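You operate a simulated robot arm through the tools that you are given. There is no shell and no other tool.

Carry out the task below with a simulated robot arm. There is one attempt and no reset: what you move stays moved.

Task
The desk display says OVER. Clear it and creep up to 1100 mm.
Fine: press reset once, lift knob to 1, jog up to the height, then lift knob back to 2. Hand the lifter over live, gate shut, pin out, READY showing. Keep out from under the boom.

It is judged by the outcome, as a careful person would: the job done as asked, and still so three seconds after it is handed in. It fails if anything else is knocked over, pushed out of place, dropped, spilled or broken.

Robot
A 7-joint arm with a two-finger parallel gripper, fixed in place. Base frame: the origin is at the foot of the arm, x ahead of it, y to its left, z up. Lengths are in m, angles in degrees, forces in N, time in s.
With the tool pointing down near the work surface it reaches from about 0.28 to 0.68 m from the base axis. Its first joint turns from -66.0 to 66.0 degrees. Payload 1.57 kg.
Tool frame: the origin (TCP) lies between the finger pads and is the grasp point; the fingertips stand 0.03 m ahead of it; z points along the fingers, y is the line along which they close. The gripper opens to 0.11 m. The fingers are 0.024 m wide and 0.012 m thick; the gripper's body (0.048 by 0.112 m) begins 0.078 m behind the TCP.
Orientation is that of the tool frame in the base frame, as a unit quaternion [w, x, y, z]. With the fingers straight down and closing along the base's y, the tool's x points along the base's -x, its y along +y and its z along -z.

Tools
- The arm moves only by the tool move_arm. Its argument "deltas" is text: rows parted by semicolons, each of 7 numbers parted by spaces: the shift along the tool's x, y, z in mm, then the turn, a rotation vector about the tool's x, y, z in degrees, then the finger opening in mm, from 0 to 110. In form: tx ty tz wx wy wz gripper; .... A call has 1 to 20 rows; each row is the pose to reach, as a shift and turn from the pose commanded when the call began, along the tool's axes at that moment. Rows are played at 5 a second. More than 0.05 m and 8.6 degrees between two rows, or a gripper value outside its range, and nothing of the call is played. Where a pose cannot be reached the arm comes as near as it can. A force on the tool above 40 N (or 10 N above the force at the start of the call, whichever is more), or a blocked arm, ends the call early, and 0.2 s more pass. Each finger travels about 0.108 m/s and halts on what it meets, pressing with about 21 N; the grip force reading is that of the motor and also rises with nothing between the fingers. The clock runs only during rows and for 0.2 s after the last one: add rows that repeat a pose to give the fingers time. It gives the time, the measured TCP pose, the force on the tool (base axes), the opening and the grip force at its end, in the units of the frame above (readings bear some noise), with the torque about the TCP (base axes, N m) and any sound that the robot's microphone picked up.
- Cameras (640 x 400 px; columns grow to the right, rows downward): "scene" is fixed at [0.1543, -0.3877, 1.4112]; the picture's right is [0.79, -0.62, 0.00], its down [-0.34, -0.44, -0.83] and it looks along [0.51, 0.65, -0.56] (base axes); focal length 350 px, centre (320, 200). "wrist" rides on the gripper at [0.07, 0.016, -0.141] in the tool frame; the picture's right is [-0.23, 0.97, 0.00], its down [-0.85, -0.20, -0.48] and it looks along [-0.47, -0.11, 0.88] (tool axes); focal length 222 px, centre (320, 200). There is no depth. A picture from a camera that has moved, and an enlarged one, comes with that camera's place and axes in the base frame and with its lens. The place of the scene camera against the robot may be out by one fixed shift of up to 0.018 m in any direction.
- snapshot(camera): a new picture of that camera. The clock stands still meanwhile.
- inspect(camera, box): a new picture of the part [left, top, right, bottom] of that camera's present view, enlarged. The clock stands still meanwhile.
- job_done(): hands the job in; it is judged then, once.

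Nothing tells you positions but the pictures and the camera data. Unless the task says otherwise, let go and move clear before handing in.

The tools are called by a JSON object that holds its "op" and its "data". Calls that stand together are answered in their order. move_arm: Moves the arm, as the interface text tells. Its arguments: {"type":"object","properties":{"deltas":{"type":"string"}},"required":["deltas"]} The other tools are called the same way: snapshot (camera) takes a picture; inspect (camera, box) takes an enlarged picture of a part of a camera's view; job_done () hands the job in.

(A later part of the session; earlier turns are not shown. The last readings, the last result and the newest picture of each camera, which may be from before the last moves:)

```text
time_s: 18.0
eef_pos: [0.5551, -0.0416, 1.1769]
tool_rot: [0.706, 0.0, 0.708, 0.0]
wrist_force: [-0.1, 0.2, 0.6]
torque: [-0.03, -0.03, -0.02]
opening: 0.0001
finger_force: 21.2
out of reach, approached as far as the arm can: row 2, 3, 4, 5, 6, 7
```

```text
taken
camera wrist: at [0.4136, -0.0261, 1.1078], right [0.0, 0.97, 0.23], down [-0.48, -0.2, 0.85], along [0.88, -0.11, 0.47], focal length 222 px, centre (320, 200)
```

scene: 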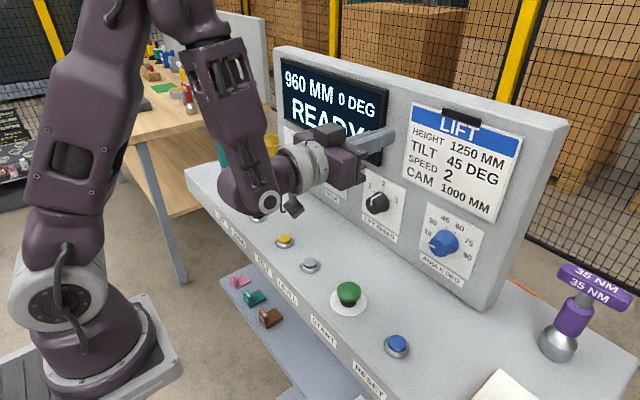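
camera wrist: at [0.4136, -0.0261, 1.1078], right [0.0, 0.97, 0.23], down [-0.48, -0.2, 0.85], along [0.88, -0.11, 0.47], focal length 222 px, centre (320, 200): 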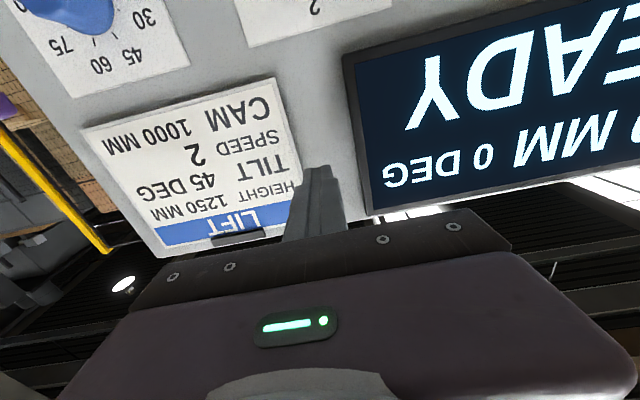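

With the hand fully horizontal, the arm cannot get down to the knob's height at z 1.03. A hand tilted about 35° downward can still grip the round knob from both sides and turn it about its axis. I'll back off and tilt to that attitude.

{"op": "move_arm", "data": {"deltas": "0 4 -20 0 7 0 0; 5 8 -40 0 14 0 0; 15 12 -60 0 21 0 0; 30 16 -80 0 28 0 0; 47 21 -100 0 35 0 0; 47 21 -100 0 35 0 0"}}

{"op": "snapshot", "data": {"camera": "wrist"}}

{"op": "snapshot", "data": {"camera": "scene"}}

```text
time_s: 19.4
eef_pos: [0.4555, -0.0213, 1.1307]
tool_rot: [0.462, 0.001, 0.887, 0.0]
wrist_force: [-0.6, 0.8, -0.4]
torque: [-0.02, 0.01, -0.01]
opening: 0.0
finger_force: 21.4
out of reach, approached as far as the arm can: row 1
```

```text
taken
camera wrist: at [0.2987, -0.0058, 1.1551], right [0.13, 0.97, 0.19], down [0.1, -0.2, 0.97], along [0.99, -0.11, -0.12], focal length 222 px, centre (320, 200)
```

wrist: 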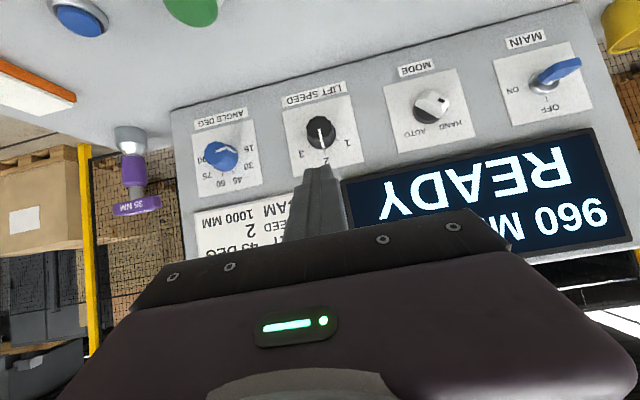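

```text
taken
```

scene: 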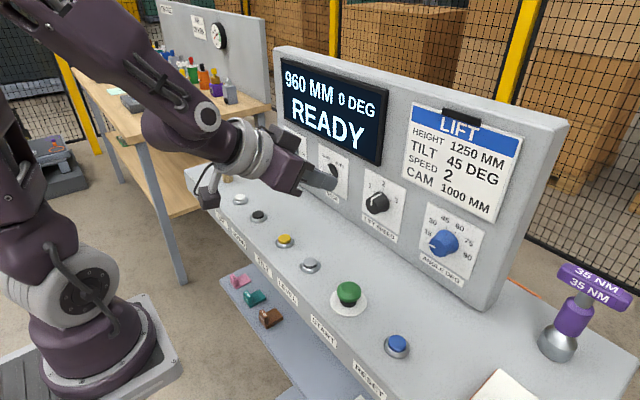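

The tilted pose is reachable and gives a clear view of the knobs. I'll zoom in on LIFT SPEED to refine its axis.

{"op": "inspect", "data": {"camera": "wrist", "box": [270, 75, 380, 185]}}

{"op": "inspect", "data": {"camera": "wrist", "box": [160, 70, 420, 260]}}

```text
3.64 times, centred on (325, 130) of wrist
camera zoom: at [0.2987, -0.0058, 1.1551], right [0.13, 0.97, 0.19], down [0.1, -0.2, 0.97], along [0.99, -0.11, -0.12], focal length 808 px, centre (302, 454)
```

zoom: 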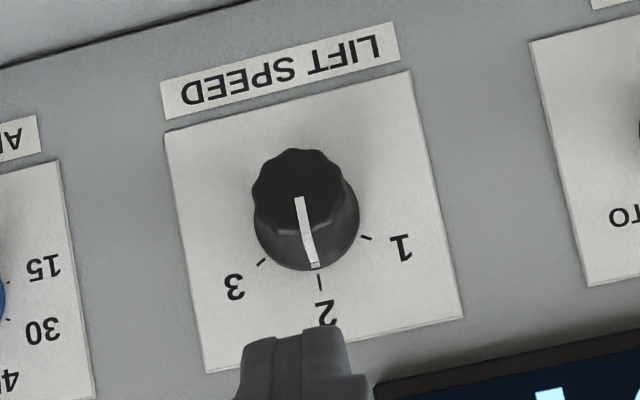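

```text
2.11 times, centred on (290, 165) of wrist
camera zoom: at [0.2987, -0.0058, 1.1551], right [0.13, 0.97, 0.19], down [0.1, -0.2, 0.97], along [0.99, -0.11, -0.12], focal length 468 px, centre (383, 274)
```

zoom: 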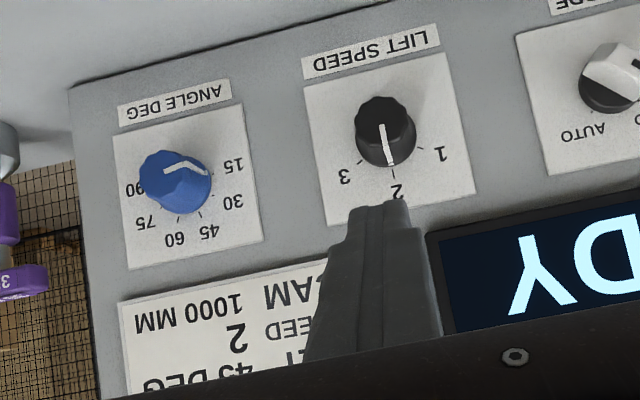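

The ticks 1-2-3 sit 60° apart. The knob axis is at y ≈ -0.021, z ≈ 1.024, with the front face at x ≈ 0.585 and the plate at x ≈ 0.615. I'll open the fingers to 64 mm and move to a stand-off in front of the knob.

{"op": "move_arm", "data": {"deltas": "10 -1 17 0 1.5 0 20; 20 -2 35 0 3 0 45; 30 -3 52 0 4 0 64; 38.4 -3 69 0 5 0 64; 38.4 -3 69 0 5 0 64"}}

{"op": "snapshot", "data": {"camera": "wrist"}}

{"op": "snapshot", "data": {"camera": "scene"}}

```text
time_s: 20.6
eef_pos: [0.4896, -0.0265, 1.0603]
tool_rot: [0.422, 0.0, 0.906, 0.0]
wrist_force: [-0.1, -0.2, -1.2]
torque: [0.0, 0.01, -0.02]
opening: 0.0639
finger_force: 0.0
```

```text
taken
camera wrist: at [0.3362, -0.01, 1.0979], right [0.15, 0.97, 0.17], down [0.18, -0.2, 0.96], along [0.97, -0.11, -0.21], focal length 222 px, centre (320, 200)
```

wrist: 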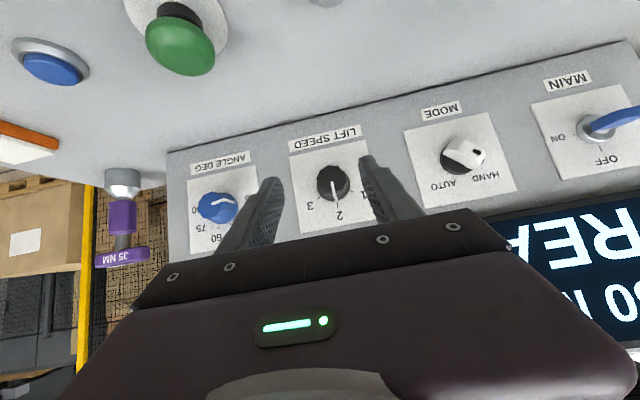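

```text
taken
```

scene: 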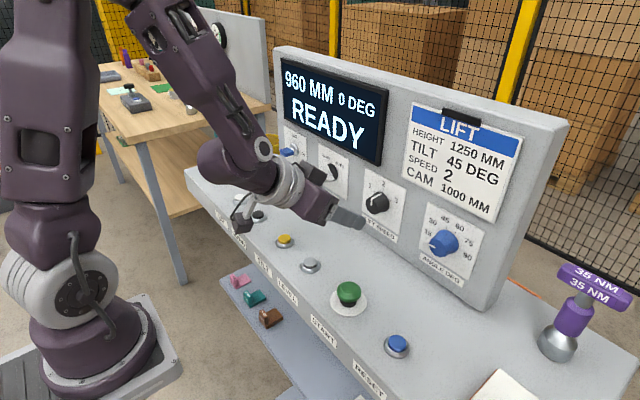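

The fingers straddle the knob nicely. I'll pre-roll the hand +30° about the knob's axis so that the 60° turn ends at -30°, while still standing off in front.

{"op": "move_arm", "data": {"deltas": "2.6 -0.8 7 -4.82 0 5.75 64; 5.2 -1.5 14.1 -9.65 0 11.49 64; 7.7 -2.3 21.2 -14.47 0 17.24 64; 10.3 -3 28.2 -19.29 0 22.98 64; 10.3 -3 28.2 -19.29 0 22.98 64"}}

{"op": "snapshot", "data": {"camera": "wrist"}}

{"op": "inspect", "data": {"camera": "scene", "box": [270, 140, 470, 280]}}

```text
time_s: 21.8
eef_pos: [0.5048, -0.0281, 1.034]
tool_rot: [0.409, 0.11, 0.875, 0.235]
wrist_force: [0.8, 0.6, -0.4]
torque: [0.03, 0.03, 0.05]
opening: 0.0639
finger_force: 0.1
```

```text
taken
camera wrist: at [0.3511, -0.0334, 1.0746], right [0.15, 0.76, 0.64], down [0.18, -0.66, 0.73], along [0.97, 0.01, -0.23], focal length 222 px, centre (320, 200)
```

wrist: 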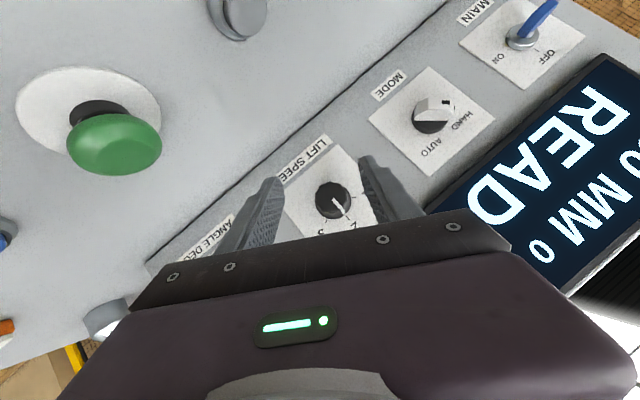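

```text
2.86 times, centred on (370, 210) of scene
camera zoom: at [0.1543, -0.3878, 1.4112], right [0.79, -0.62, 0.0], down [-0.34, -0.44, -0.83], along [0.51, 0.65, -0.56], focal length 1001 px, centre (177, 171)
```

zoom: 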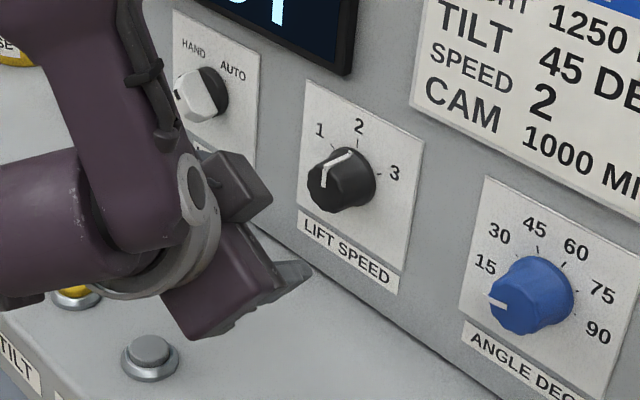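

The standoff is aligned with the knob axis. I'll advance straight towards the panel in two stages, the first to about 30 mm short of the grip depth.

{"op": "move_arm", "data": {"deltas": "-9 0.5 10 0 0 0 64; -18 0.8 20 0 0 0 64; -27 1 30 0 0 0 64; -27 1 30 0 0 0 64"}}

{"op": "snapshot", "data": {"camera": "wrist"}}

{"op": "inspect", "data": {"camera": "scene", "box": [310, 140, 450, 260]}}

```text
time_s: 22.8
eef_pos: [0.5445, -0.0279, 1.0359]
tool_rot: [0.409, 0.109, 0.875, 0.235]
wrist_force: [-0.3, -0.1, -0.2]
torque: [-0.01, -0.01, 0.0]
opening: 0.0641
finger_force: 0.1
```

```text
taken
camera wrist: at [0.3916, -0.0326, 1.0763], right [0.15, 0.76, 0.64], down [0.18, -0.65, 0.73], along [0.97, 0.01, -0.23], focal length 222 px, centre (320, 200)
```

wrist: 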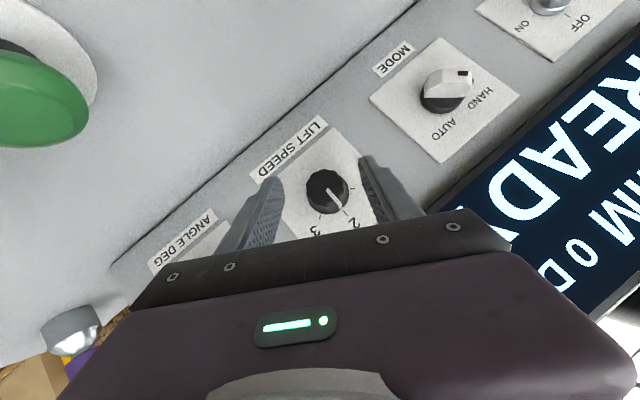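

```text
3.33 times, centred on (380, 200) of scene
camera zoom: at [0.1543, -0.3877, 1.4112], right [0.79, -0.62, 0.0], down [-0.34, -0.44, -0.83], along [0.51, 0.65, -0.56], focal length 1168 px, centre (120, 200)
```

zoom: 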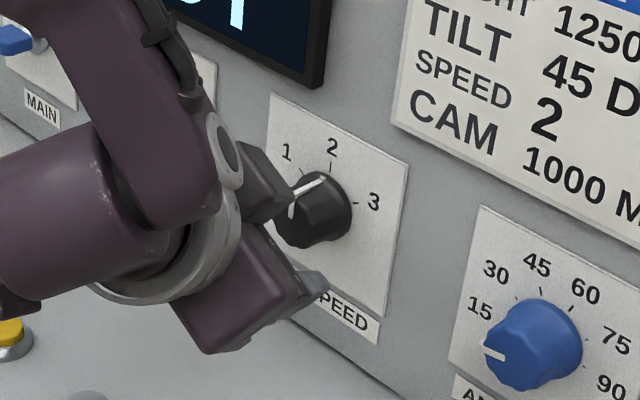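

The alignment holds, with the knob centre between the open fingers. I'll advance the last 30 mm slowly, watching the force in case a tip meets the plate.

{"op": "move_arm", "data": {"deltas": "-6 0.4 6.5 0 0 0 64; -12 0.8 13 0 0 0 64; -17 1.2 18.5 0 0 0 64; -20.5 1.3 22.7 0 0 0 64; -20.5 1.3 22.7 0 0 0 64"}}

{"op": "snapshot", "data": {"camera": "wrist"}}

{"op": "inspect", "data": {"camera": "scene", "box": [310, 140, 450, 260]}}

```text
time_s: 24.0
eef_pos: [0.5748, -0.0272, 1.0374]
tool_rot: [0.409, 0.109, 0.875, 0.235]
wrist_force: [0.2, -0.4, -0.5]
torque: [-0.03, 0.02, -0.01]
opening: 0.0639
finger_force: 0.1
```

```text
taken
camera wrist: at [0.4224, -0.0325, 1.0779], right [0.15, 0.76, 0.64], down [0.18, -0.65, 0.73], along [0.97, 0.01, -0.23], focal length 222 px, centre (320, 200)
```

wrist: 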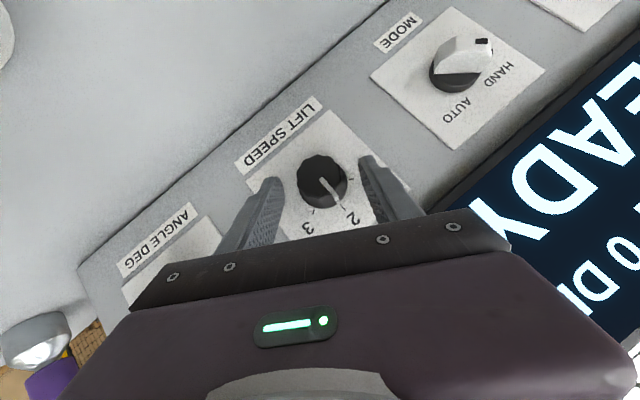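

```text
3.33 times, centred on (380, 200) of scene
camera zoom: at [0.1543, -0.3877, 1.4112], right [0.79, -0.62, 0.0], down [-0.34, -0.44, -0.83], along [0.51, 0.65, -0.56], focal length 1168 px, centre (120, 200)
```

zoom: 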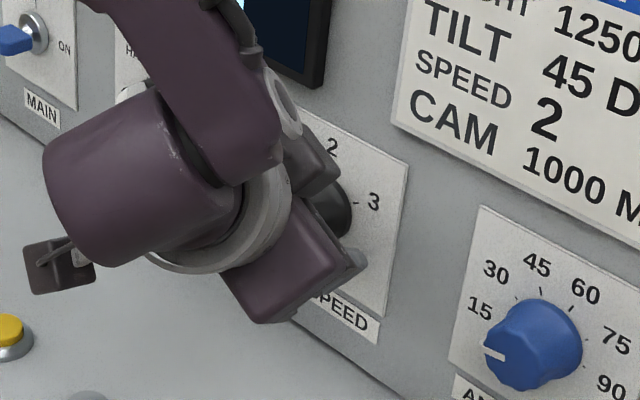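

There is no contact yet and the knob sits midway between the fingers. I'll close onto it.

{"op": "move_arm", "data": {"deltas": "0 0 0 0 0 0 50; 0 0 0 0 0 0 40; 0 0 0 0 0 0 30; 0 0 0 0 0 0 25; 0 0 0 0 0 0 25"}}

{"op": "snapshot", "data": {"camera": "wrist"}}

{"op": "inspect", "data": {"camera": "scene", "box": [310, 140, 450, 260]}}

```text
time_s: 25.2
eef_pos: [0.576, -0.0268, 1.0376]
tool_rot: [0.409, 0.109, 0.875, 0.235]
wrist_force: [0.7, 2.7, 1.5]
torque: [0.06, -0.1, 0.01]
opening: 0.0412
finger_force: 45.5
```

```text
taken
camera wrist: at [0.4224, -0.0323, 1.078], right [0.15, 0.76, 0.64], down [0.18, -0.65, 0.73], along [0.97, 0.01, -0.23], focal length 222 px, centre (320, 200)
```

wrist: 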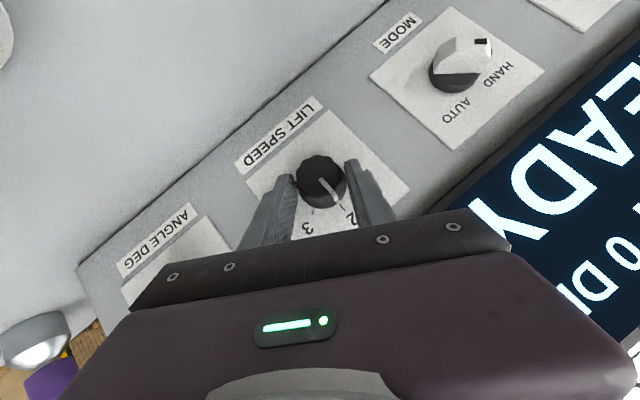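

```text
3.33 times, centred on (380, 200) of scene
camera zoom: at [0.1543, -0.3876, 1.4112], right [0.79, -0.62, 0.0], down [-0.34, -0.44, -0.83], along [0.51, 0.65, -0.56], focal length 1168 px, centre (120, 200)
```

zoom: 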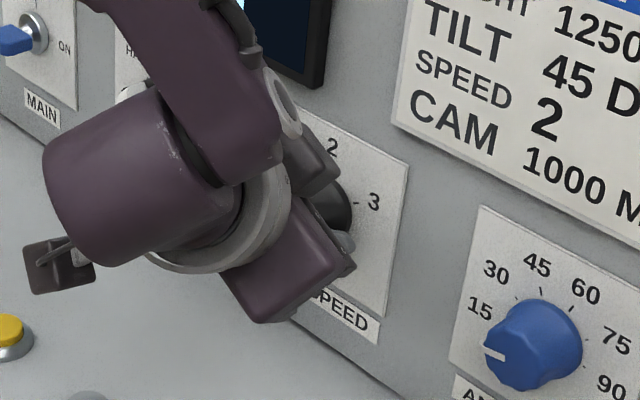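

The knob is gripped, with the opening at 41 mm. I'll turn the hand about the knob axis towards 1, 30° first.

{"op": "move_arm", "data": {"deltas": "0.08 1.51 0.06 4.82 0 -5.75 25; 0.3 3 0.25 9.65 0 -11.49 25; 0.68 4.43 0.57 14.47 0 -17.24 25; 1.19 5.79 1 19.29 0 -22.98 25; 1.19 5.79 1 19.29 0 -22.98 25"}}

{"op": "snapshot", "data": {"camera": "wrist"}}

{"op": "snapshot", "data": {"camera": "scene"}}

```text
time_s: 26.4
eef_pos: [0.5751, -0.0202, 1.04]
tool_rot: [0.423, -0.002, 0.906, 0.001]
wrist_force: [-7.2, 17.5, 13.7]
torque: [0.29, 0.0, 0.63]
opening: 0.0409
finger_force: 44.5
```

```text
taken
camera wrist: at [0.4221, -0.0047, 1.0766], right [0.14, 0.97, 0.17], down [0.18, -0.2, 0.96], along [0.97, -0.11, -0.21], focal length 222 px, centre (320, 200)
```

wrist: 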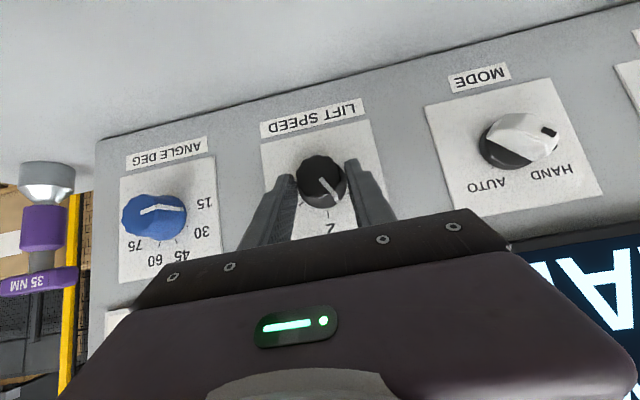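

```text
taken
```

scene: 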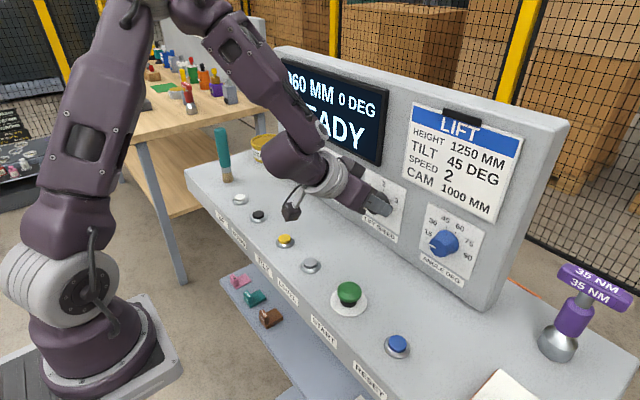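

The knob turned with the hand, with the pointer now between 2 and 1. The side force shows my axis is about 1.5 mm off, so I'll add that correction and turn the remaining 30°.

{"op": "move_arm", "data": {"deltas": "-0.14 2.26 -0.44 4.82 0 -5.75 25; -0.15 4.5 -0.75 9.65 0 -11.49 25; 0.23 5.93 -0.43 14.47 0 -17.24 25; 0.74 7.29 0 19.29 0 -22.98 25; 0.74 7.29 0 19.29 0 -22.98 25"}}

{"op": "snapshot", "data": {"camera": "wrist"}}

{"op": "inspect", "data": {"camera": "wrist", "box": [230, 130, 390, 250]}}

{"op": "inspect", "data": {"camera": "scene", "box": [310, 140, 450, 260]}}

```text
time_s: 27.6
eef_pos: [0.575, -0.0134, 1.0386]
tool_rot: [0.409, -0.113, 0.875, -0.232]
wrist_force: [13.6, 20.5, -3.5]
torque: [0.55, -0.15, 0.72]
opening: 0.0409
finger_force: 45.2
```

```text
taken
camera wrist: at [0.4221, 0.019, 1.0624], right [0.14, 0.93, -0.34], down [0.18, 0.31, 0.93], along [0.97, -0.19, -0.12], focal length 222 px, centre (320, 200)
```

wrist: 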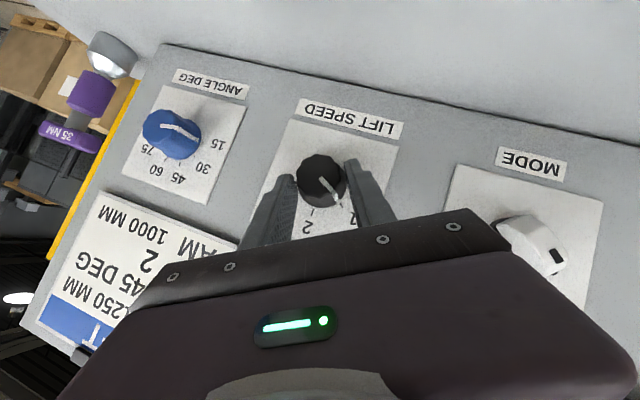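

```text
3.33 times, centred on (310, 190) of wrist
camera zoom: at [0.4221, 0.019, 1.0624], right [0.14, 0.93, -0.34], down [0.18, 0.31, 0.93], along [0.97, -0.19, -0.12], focal length 740 px, centre (353, 233)
```

zoom: 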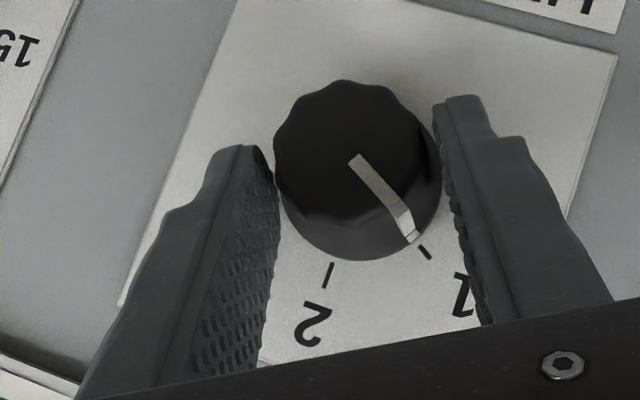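

```text
3.33 times, centred on (380, 200) of scene
camera zoom: at [0.1548, -0.3871, 1.4113], right [0.79, -0.62, 0.0], down [-0.34, -0.44, -0.83], along [0.51, 0.65, -0.56], focal length 1168 px, centre (120, 200)
```

zoom: 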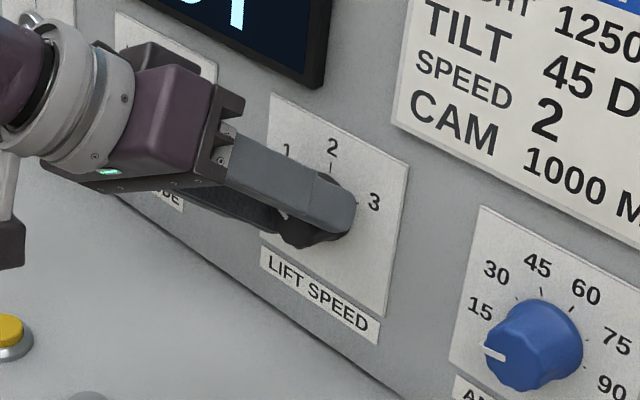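

The pointer now sits at the 1 tick, to within about 2°. I'll release the knob and check that it stays there.

{"op": "move_arm", "data": {"deltas": "0 0 0 0 0 0 45; 0 0 0 0 0 0 60; 0 0 0 0 0 0 64; 0 0 0 0 0 0 64"}}

{"op": "inspect", "data": {"camera": "wrist", "box": [230, 130, 390, 250]}}

{"op": "snapshot", "data": {"camera": "scene"}}

```text
time_s: 28.6
eef_pos: [0.5746, -0.0156, 1.0391]
tool_rot: [0.408, -0.109, 0.876, -0.234]
wrist_force: [0.0, 0.1, 0.3]
torque: [-0.03, -0.03, 0.03]
opening: 0.0641
finger_force: 0.0
```

```text
3.33 times, centred on (310, 190) of wrist
camera zoom: at [0.4212, 0.0176, 1.0628], right [0.15, 0.93, -0.34], down [0.18, 0.31, 0.93], along [0.97, -0.2, -0.13], focal length 740 px, centre (353, 233)
```

zoom: 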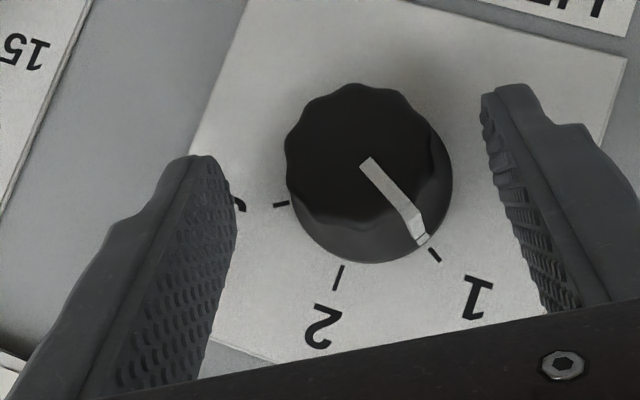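

```text
taken
```

scene: 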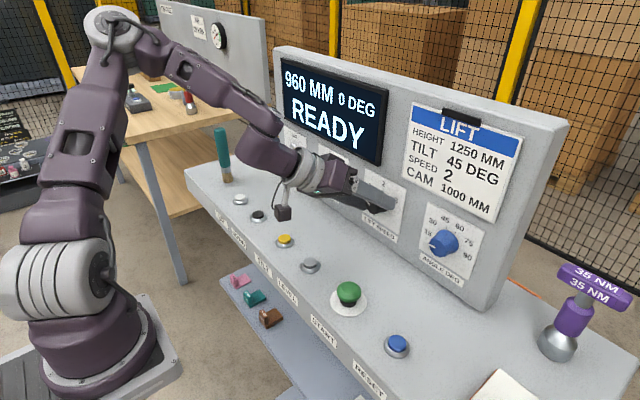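

The knob holds cleanly at 1 and the display still shows READY. I'll back straight out from the panel, rise and close the fingers.

{"op": "move_arm", "data": {"deltas": "12.9 0 -15.3 0 0 0 64; 25.7 0 -30.6 0 0 0 64; 38.6 0 -46 0 0 0 64; 51.4 0 -61.3 0 0 0 64; 33.5 -13.5 -76.3 0 0 0 40; 16.3 -26.5 -90.8 0 0 0 15; -1.6 -40 -105.9 0 0 0 0; -1.6 -40 -105.9 0 0 0 0"}}

{"op": "snapshot", "data": {"camera": "wrist"}}

{"op": "inspect", "data": {"camera": "scene", "box": [270, 100, 470, 260]}}

```text
time_s: 30.4
eef_pos: [0.5157, -0.0345, 1.0983]
tool_rot: [0.409, -0.109, 0.875, -0.235]
wrist_force: [0.1, -0.4, 0.1]
torque: [-0.03, 0.01, 0.0]
opening: 0.0
finger_force: 21.2
out of reach, approached as far as the arm can: row 5, 6, 7, 8
```

```text
taken
camera wrist: at [0.3629, -0.0018, 1.1227], right [0.15, 0.93, -0.34], down [0.18, 0.31, 0.93], along [0.97, -0.2, -0.13], focal length 222 px, centre (320, 200)
```

wrist: 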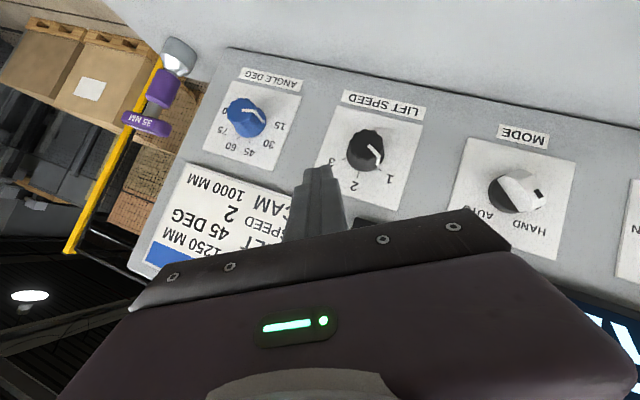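

```text
2.50 times, centred on (370, 180) of scene
camera zoom: at [0.1543, -0.3878, 1.4112], right [0.79, -0.62, 0.0], down [-0.34, -0.44, -0.83], along [0.51, 0.65, -0.56], focal length 876 px, centre (195, 250)
```

zoom: 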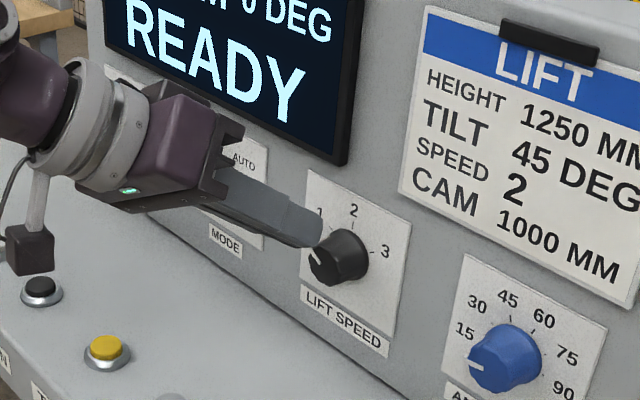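

The knob is at 1 and READY is still showing. I'll unroll the hand and swing it over to hover above UP with the fingers pointing down.

{"op": "move_arm", "data": {"deltas": "6.4 0 -7.7 -4.82 0 5.75 0; 12.8 0 -15.3 -9.65 0 11.49 0; 19.3 0 -23 -14.47 0 17.24 0; 25.7 0 -30.6 -19.29 0 22.98 0; 25.7 0 -30.6 -19.29 0 22.98 0"}}

{"op": "move_arm", "data": {"deltas": "2.8 37.8 -0.2 0 7.15 0 0; 5.6 75.6 -0.5 0 14.3 0 0; 8.5 113.3 -0.7 0 21.4 0 0; 11.3 151.1 -1 0 28.6 0 0; 14.1 188.9 -1.2 0 35.7 0 0; 16.9 226.7 -1.5 0 42.9 0 0; 19.8 264.4 -1.7 0 50 0 0; 22.6 302.2 -2 0 50 0 0; 25.4 340 -2.2 0 50 0 0; 25.4 340 -2.2 0 50 0 0"}}

{"op": "snapshot", "data": {"camera": "wrist"}}

{"op": "snapshot", "data": {"camera": "scene"}}

```text
time_s: 31.6
eef_pos: [0.4757, -0.0339, 1.0989]
tool_rot: [0.423, 0.0, 0.906, 0.0]
wrist_force: [0.0, -0.1, -0.2]
torque: [0.03, -0.02, -0.01]
opening: 0.0
finger_force: 20.9
```

```text
time_s: 33.8
eef_pos: [0.4565, 0.3076, 1.0801]
tool_rot: [0.0, 0.0, 1.0, 0.0]
wrist_force: [-0.2, -0.2, -0.6]
torque: [0.0, 0.01, -0.01]
opening: 0.0
finger_force: 21.2
out of reach, approached as far as the arm can: row 1, 2
```

```text
taken
camera wrist: at [0.3869, 0.3232, 1.2213], right [0.23, 0.97, 0.0], down [0.86, -0.2, 0.48], along [0.47, -0.11, -0.88], focal length 222 px, centre (320, 200)
```

wrist: 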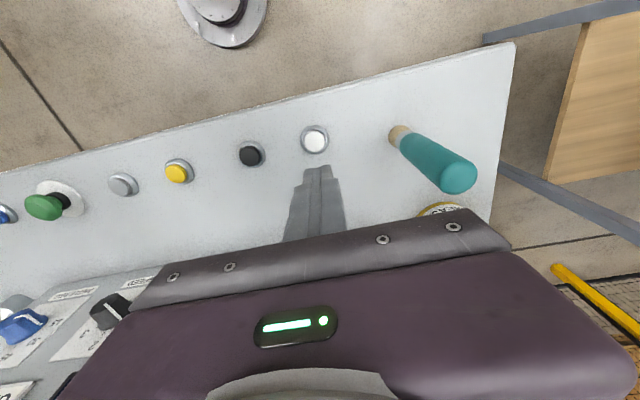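

```text
taken
```

scene: 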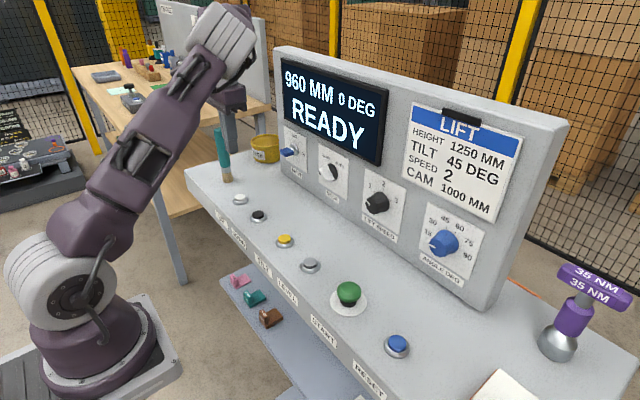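

The tip hovers above the white UP button and the display is in clear view. I'll zoom in to fine-tune the aim.

{"op": "inspect", "data": {"camera": "wrist", "box": [270, 100, 390, 190]}}

{"op": "inspect", "data": {"camera": "wrist", "box": [370, 100, 490, 240]}}

{"op": "inspect", "data": {"camera": "scene", "box": [180, 60, 300, 220]}}

```text
4.44 times, centred on (330, 145) of wrist
camera zoom: at [0.3869, 0.3232, 1.2213], right [0.23, 0.97, 0.0], down [0.86, -0.2, 0.48], along [0.47, -0.11, -0.88], focal length 987 px, centre (276, 444)
```

zoom: 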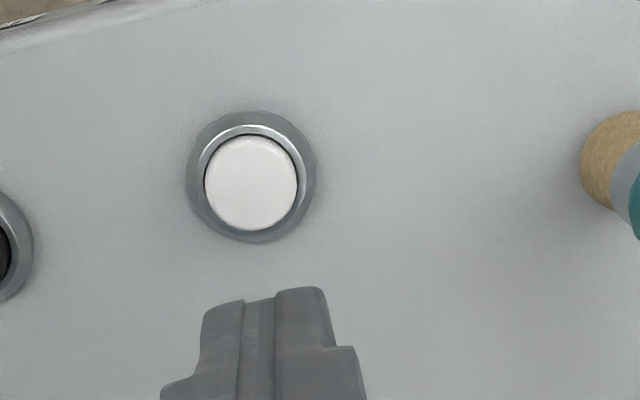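

```text
2.86 times, centred on (430, 170) of wrist
camera zoom: at [0.3869, 0.3232, 1.2213], right [0.23, 0.97, 0.0], down [0.86, -0.2, 0.48], along [0.47, -0.11, -0.88], focal length 635 px, centre (6, 286)
```

zoom: 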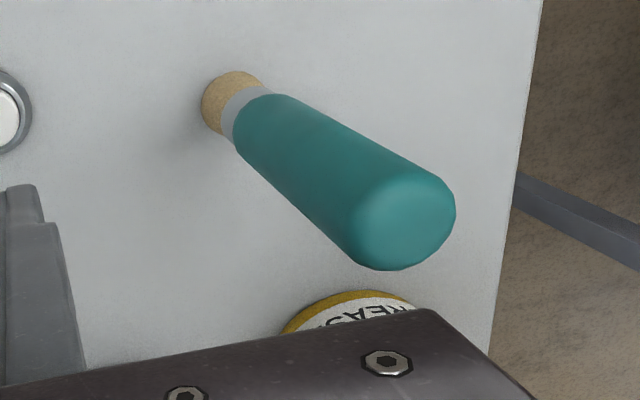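

```text
2.50 times, centred on (240, 140) of scene
camera zoom: at [0.1543, -0.3877, 1.4112], right [0.79, -0.62, 0.0], down [-0.34, -0.44, -0.83], along [0.51, 0.65, -0.56], focal length 876 px, centre (520, 350)
```

zoom: 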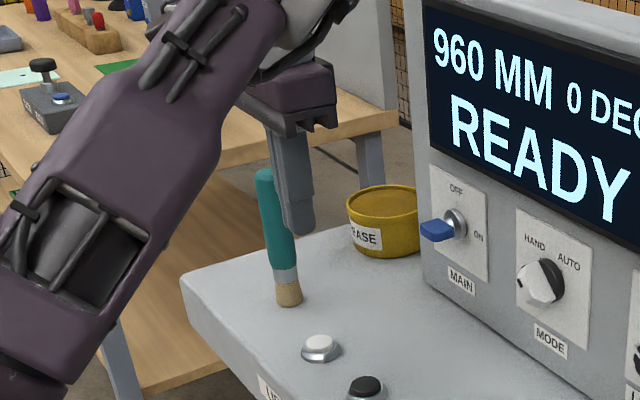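

UP is at (0.457, 0.299) and the brush stands about 10 cm further left, leaving roughly 4 cm clear of the gripper body. I'll shift 8 mm right, then descend to just above the cap.

{"op": "move_arm", "data": {"deltas": "0 -7.7 0 0 0 0 0; 0 -7.7 30 0 0 0 0; 0 -7.7 60 0 0 0 0; 0 -7.7 90 0 0 0 0; 0 -7.7 112 0 0 0 0; 0 -7.7 112 0 0 0 0"}}

{"op": "snapshot", "data": {"camera": "wrist"}}

{"op": "inspect", "data": {"camera": "scene", "box": [190, 50, 390, 230]}}

```text
time_s: 35.2
eef_pos: [0.4564, 0.2999, 0.9668]
tool_rot: [0.0, 0.001, 1.0, 0.0]
wrist_force: [0.3, -0.2, -0.4]
torque: [0.02, 0.02, 0.01]
opening: 0.0001
finger_force: 21.2
```

```text
taken
camera wrist: at [0.3869, 0.315, 1.1084], right [0.23, 0.97, 0.0], down [0.85, -0.2, 0.48], along [0.47, -0.11, -0.88], focal length 222 px, centre (320, 200)
```

wrist: 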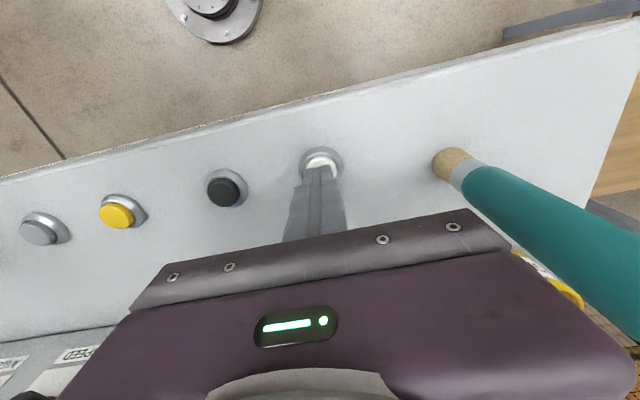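

```text
2.22 times, centred on (290, 140) of scene
camera zoom: at [0.1543, -0.3877, 1.4112], right [0.79, -0.62, 0.0], down [-0.34, -0.44, -0.83], along [0.51, 0.65, -0.56], focal length 778 px, centre (387, 333)
```

zoom: 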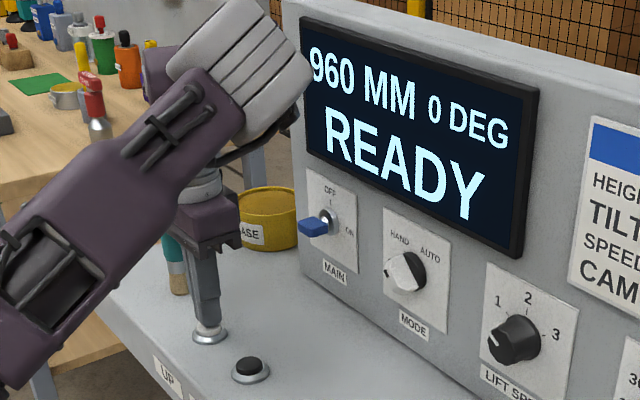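

The tip sits about 1 cm above the UP cap, with the display and knob (at 1) in view. I'll make one short test press to learn the jog rate.

{"op": "move_arm", "data": {"deltas": "0 0 5 0 0 0 0; 0 0 8.5 0 0 0 0; 0 0 11 0 0 0 0; 0 0 5 0 0 0 0; 0 0 0 0 0 0 0"}}

{"op": "inspect", "data": {"camera": "scene", "box": [190, 50, 390, 230]}}

```text
time_s: 36.4
eef_pos: [0.4569, 0.2995, 0.9678]
tool_rot: [0.001, -0.001, 1.0, 0.0]
wrist_force: [0.8, 0.4, -0.1]
torque: [0.0, 0.0, 0.0]
opening: 0.0002
finger_force: 21.2
heard: click
```

```text
2.22 times, centred on (290, 140) of scene
camera zoom: at [0.1543, -0.3877, 1.4112], right [0.79, -0.62, 0.0], down [-0.34, -0.44, -0.83], along [0.51, 0.65, -0.56], focal length 778 px, centre (387, 333)
```

zoom: 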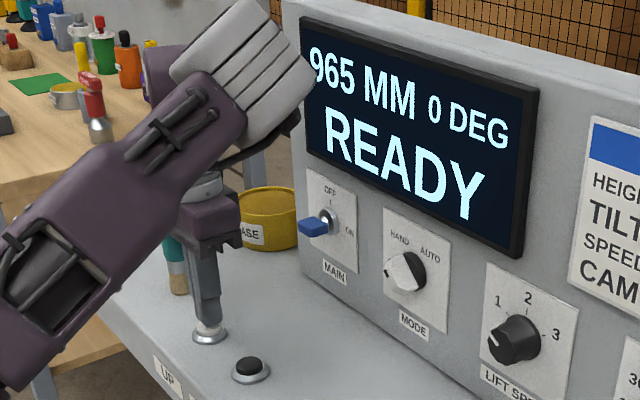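

The display went from 960 to 965 mm, so UP works at creep. Next I'll hold it for about one second longer to measure the rate.

{"op": "move_arm", "data": {"deltas": "0 0 5 0 0 0 0; 0 0 8.5 0 0 0 0; 0 0 11 0 0 0 0; 0 0 11 0 0 0 0; 0 0 11 0 0 0 0; 0 0 11 0 0 0 0; 0 0 11 0 0 0 0; 0 0 11 0 0 0 0; 0 0 5 0 0 0 0; 0 0 0 0 0 0 0"}}

{"op": "inspect", "data": {"camera": "scene", "box": [190, 50, 390, 230]}}

```text
time_s: 38.6
eef_pos: [0.458, 0.2977, 0.9676]
tool_rot: [-0.001, 0.0, 1.0, -0.001]
wrist_force: [0.3, -0.2, -0.2]
torque: [0.01, 0.01, -0.01]
opening: 0.0001
finger_force: 20.6
heard: click
```

```text
2.22 times, centred on (290, 140) of scene
camera zoom: at [0.1543, -0.3877, 1.4112], right [0.79, -0.62, 0.0], down [-0.34, -0.44, -0.83], along [0.51, 0.65, -0.56], focal length 778 px, centre (387, 333)
```

zoom: 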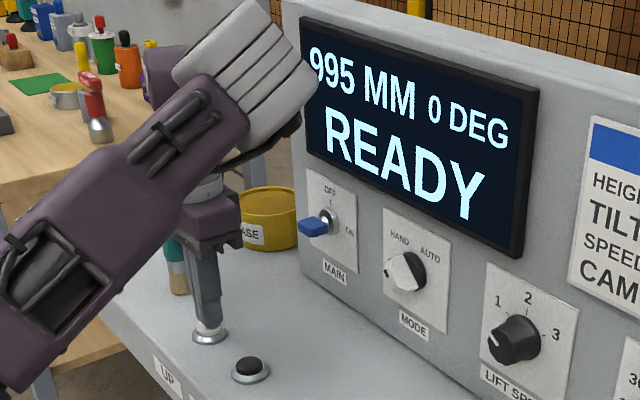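

It gained 30 mm, so the rate is about 25 mm/s, or 5 mm per held row. With 105 mm to go, I'll hold for about 50 mm and check again, since the card mentions a cam at 1000 mm.

{"op": "move_arm", "data": {"deltas": "0 0 5 0 0 0 0; 0 0 8.5 0 0 0 0; 0 0 11 0 0 0 0; 0 0 11 0 0 0 0; 0 0 11 0 0 0 0; 0 0 11 0 0 0 0; 0 0 11 0 0 0 0; 0 0 11 0 0 0 0; 0 0 11 0 0 0 0; 0 0 11 0 0 0 0; 0 0 11 0 0 0 0; 0 0 11 0 0 0 0; 0 0 5 0 0 0 0; 0 0 0 0 0 0 0"}}

{"op": "inspect", "data": {"camera": "scene", "box": [190, 50, 390, 230]}}

```text
time_s: 41.6
eef_pos: [0.458, 0.2975, 0.9674]
tool_rot: [0.0, 0.0, 1.0, -0.001]
wrist_force: [-0.2, -0.9, 0.7]
torque: [-0.01, -0.03, 0.01]
opening: 0.0
finger_force: 21.4
heard: click
```

```text
2.22 times, centred on (290, 140) of scene
camera zoom: at [0.1543, -0.3877, 1.4112], right [0.79, -0.62, 0.0], down [-0.34, -0.44, -0.83], along [0.51, 0.65, -0.56], focal length 778 px, centre (387, 333)
```

zoom: 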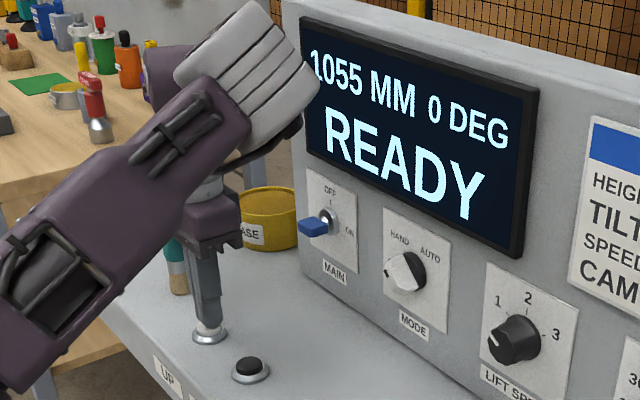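

The display has moved on to about 1055. I'll read it closely before going further.

{"op": "inspect", "data": {"camera": "scene", "box": [280, 60, 390, 130]}}

{"op": "snapshot", "data": {"camera": "wrist"}}

```text
5.71 times, centred on (335, 95) of scene
camera zoom: at [0.1543, -0.3877, 1.4112], right [0.79, -0.62, 0.0], down [-0.34, -0.44, -0.83], along [0.51, 0.65, -0.56], focal length 2002 px, centre (234, 800)
```

zoom: 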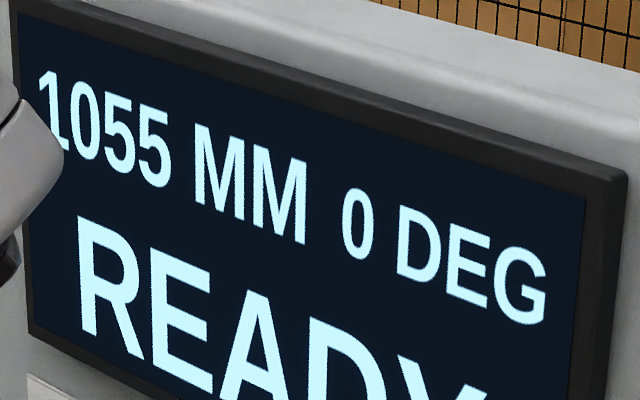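

```text
taken
camera wrist: at [0.3879, 0.3145, 1.1086], right [0.23, 0.97, 0.0], down [0.86, -0.2, 0.48], along [0.47, -0.11, -0.88], focal length 222 px, centre (320, 200)
```

wrist: 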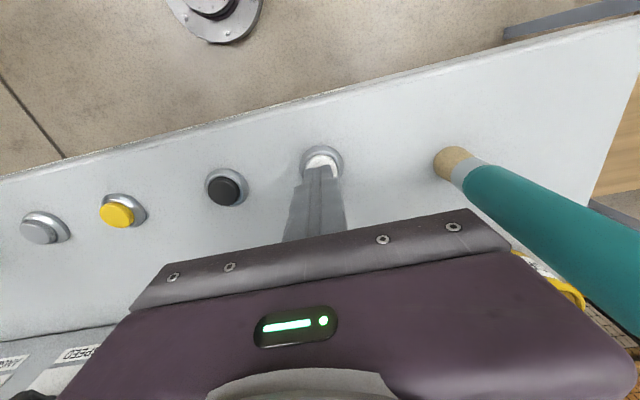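

It reads 1055 MM and READY, with 45 mm to go. I'll hold UP for about 25 mm more, then finish with short taps.

{"op": "move_arm", "data": {"deltas": "0 0 5 0 0 0 0; 0 0 8.5 0 0 0 0; 0 0 11 0 0 0 0; 0 0 11 0 0 0 0; 0 0 11 0 0 0 0; 0 0 11 0 0 0 0; 0 0 11 0 0 0 0; 0 0 5 0 0 0 0; 0 0 0 0 0 0 0"}}

{"op": "inspect", "data": {"camera": "scene", "box": [280, 60, 390, 130]}}

```text
time_s: 43.6
eef_pos: [0.4569, 0.2991, 0.9678]
tool_rot: [0.0, 0.0, 1.0, 0.0]
wrist_force: [-0.4, -0.1, 1.3]
torque: [0.02, -0.01, 0.04]
opening: 0.0
finger_force: 20.7
heard: click
```

```text
5.71 times, centred on (335, 95) of scene
camera zoom: at [0.1543, -0.3877, 1.4112], right [0.79, -0.62, 0.0], down [-0.34, -0.44, -0.83], along [0.51, 0.65, -0.56], focal length 2002 px, centre (234, 800)
```

zoom: 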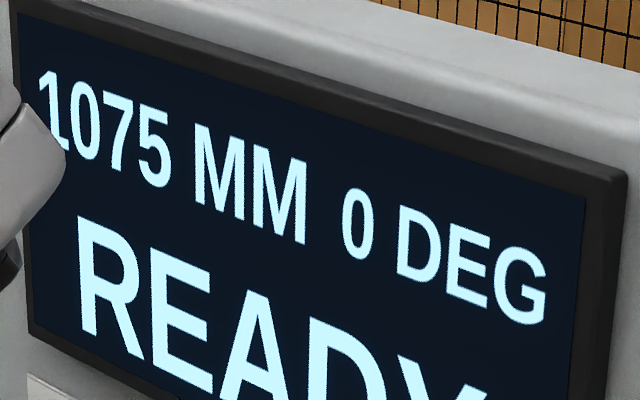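

It reads 1075 and 25 mm remain. I'll hold a little over half that and check.

{"op": "move_arm", "data": {"deltas": "0 0 5 0 0 0 0; 0 0 8.5 0 0 0 0; 0 0 11 0 0 0 0; 0 0 11 0 0 0 0; 0 0 5 0 0 0 0; 0 0 0 0 0 0 0; 0 0 0 0 0 0 0"}}

{"op": "inspect", "data": {"camera": "scene", "box": [280, 60, 390, 130]}}

```text
time_s: 45.2
eef_pos: [0.4575, 0.2989, 0.967]
tool_rot: [0.0, 0.0, 1.0, 0.0]
wrist_force: [-0.6, 0.2, 0.3]
torque: [-0.02, 0.0, 0.01]
opening: 0.0
finger_force: 20.7
heard: click
```

```text
5.71 times, centred on (335, 95) of scene
camera zoom: at [0.1543, -0.3877, 1.4112], right [0.79, -0.62, 0.0], down [-0.34, -0.44, -0.83], along [0.51, 0.65, -0.56], focal length 2002 px, centre (234, 800)
```

zoom: 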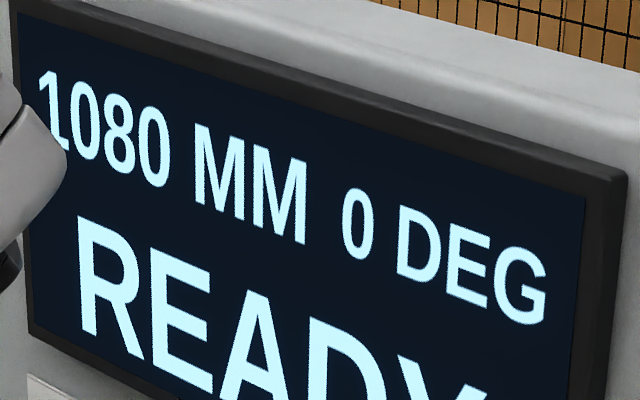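

It reads 1080. I'll do another modest hold, checking before the final tap.

{"op": "move_arm", "data": {"deltas": "0 0 5 0 0 0 0; 0 0 8.5 0 0 0 0; 0 0 11 0 0 0 0; 0 0 11 0 0 0 0; 0 0 5 0 0 0 0; 0 0 0 0 0 0 0; 0 0 0 0 0 0 0"}}

{"op": "inspect", "data": {"camera": "scene", "box": [280, 60, 390, 130]}}

```text
time_s: 46.8
eef_pos: [0.4577, 0.2986, 0.9675]
tool_rot: [0.0, 0.0, 1.0, 0.0]
wrist_force: [0.1, 0.6, 0.7]
torque: [0.02, -0.02, 0.0]
opening: 0.0
finger_force: 20.8
heard: click
```

```text
5.71 times, centred on (335, 95) of scene
camera zoom: at [0.1543, -0.3877, 1.4112], right [0.79, -0.62, 0.0], down [-0.34, -0.44, -0.83], along [0.51, 0.65, -0.56], focal length 2002 px, centre (234, 800)
```

zoom: 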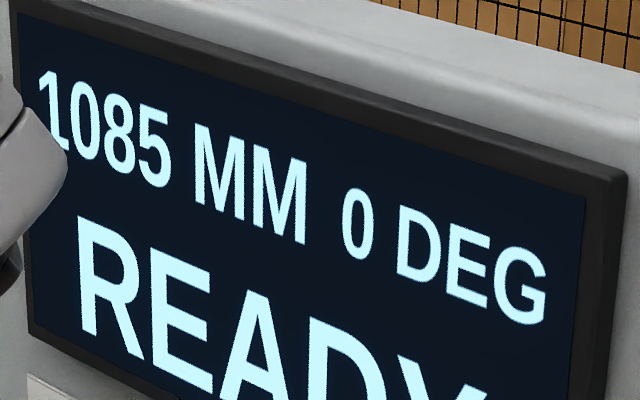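

Each short tap gives exactly 5 mm, so three more taps are needed. I'll do two taps and read it, then the last one.

{"op": "move_arm", "data": {"deltas": "0 0 5 0 0 0 0; 0 0 8.5 0 0 0 0; 0 0 11 0 0 0 0; 0 0 5 0 0 0 0; 0 0 0 0 0 0 0; 0 0 0 0 0 0 0"}}

{"op": "inspect", "data": {"camera": "scene", "box": [280, 60, 390, 130]}}

```text
time_s: 48.2
eef_pos: [0.4575, 0.2983, 0.9672]
tool_rot: [0.0, -0.001, 1.0, 0.0]
wrist_force: [0.0, -0.1, 0.8]
torque: [-0.02, -0.01, 0.0]
opening: 0.0001
finger_force: 20.8
heard: click
```

```text
5.71 times, centred on (335, 95) of scene
camera zoom: at [0.1543, -0.3877, 1.4112], right [0.79, -0.62, 0.0], down [-0.34, -0.44, -0.83], along [0.51, 0.65, -0.56], focal length 2002 px, centre (234, 800)
```

zoom: 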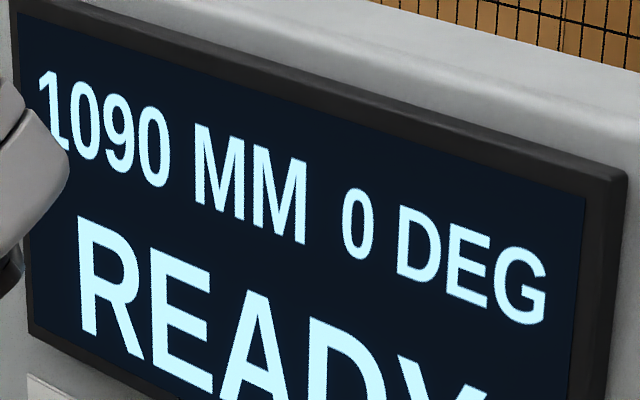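

It now reads 1090. I'll tap once more and check.

{"op": "move_arm", "data": {"deltas": "0 0 5 0 0 0 0; 0 0 8.5 0 0 0 0; 0 0 11 0 0 0 0; 0 0 5 0 0 0 0; 0 0 0 0 0 0 0; 0 0 0 0 0 0 0"}}

{"op": "inspect", "data": {"camera": "scene", "box": [280, 60, 390, 130]}}

```text
time_s: 49.6
eef_pos: [0.4581, 0.2979, 0.968]
tool_rot: [0.001, 0.0, 1.0, 0.0]
wrist_force: [-0.9, 0.0, -0.5]
torque: [0.0, 0.0, 0.01]
opening: 0.0
finger_force: 21.0
heard: click
```

```text
5.71 times, centred on (335, 95) of scene
camera zoom: at [0.1543, -0.3877, 1.4112], right [0.79, -0.62, 0.0], down [-0.34, -0.44, -0.83], along [0.51, 0.65, -0.56], focal length 2002 px, centre (234, 800)
```

zoom: 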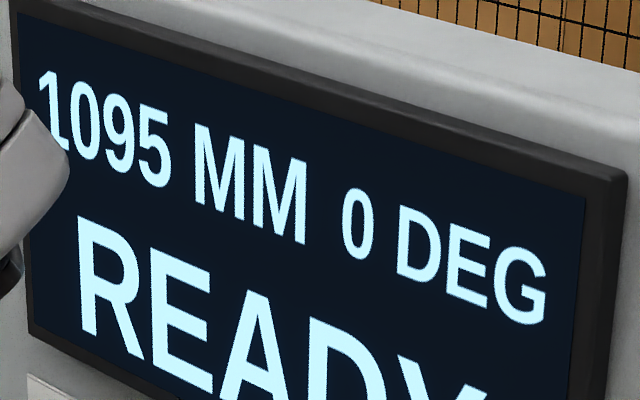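

It now reads 1095, so this is the last tap.

{"op": "move_arm", "data": {"deltas": "0 0 5 0 0 0 0; 0 0 8.5 0 0 0 0; 0 0 11 0 0 0 0; 0 0 5 0 0 0 0; 0 0 0 0 0 0 0; 0 0 0 0 0 0 0"}}

{"op": "inspect", "data": {"camera": "scene", "box": [280, 60, 390, 130]}}

```text
time_s: 51.0
eef_pos: [0.4587, 0.2976, 0.9683]
tool_rot: [0.0, 0.0, 1.0, 0.0]
wrist_force: [0.1, -0.5, 0.4]
torque: [0.03, -0.02, 0.03]
opening: 0.0001
finger_force: 20.8
heard: click
```

```text
5.71 times, centred on (335, 95) of scene
camera zoom: at [0.1543, -0.3877, 1.4112], right [0.79, -0.62, 0.0], down [-0.34, -0.44, -0.83], along [0.51, 0.65, -0.56], focal length 2002 px, centre (234, 800)
```

zoom: 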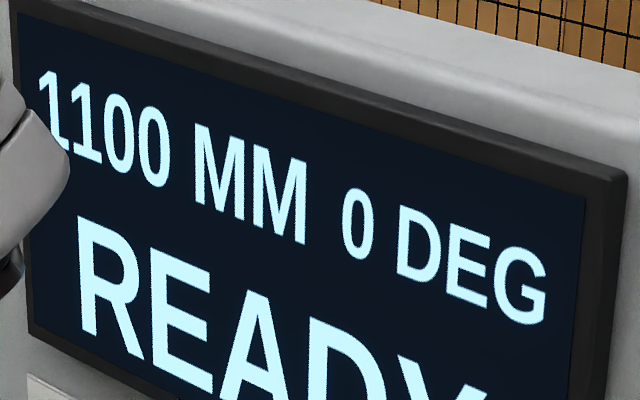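

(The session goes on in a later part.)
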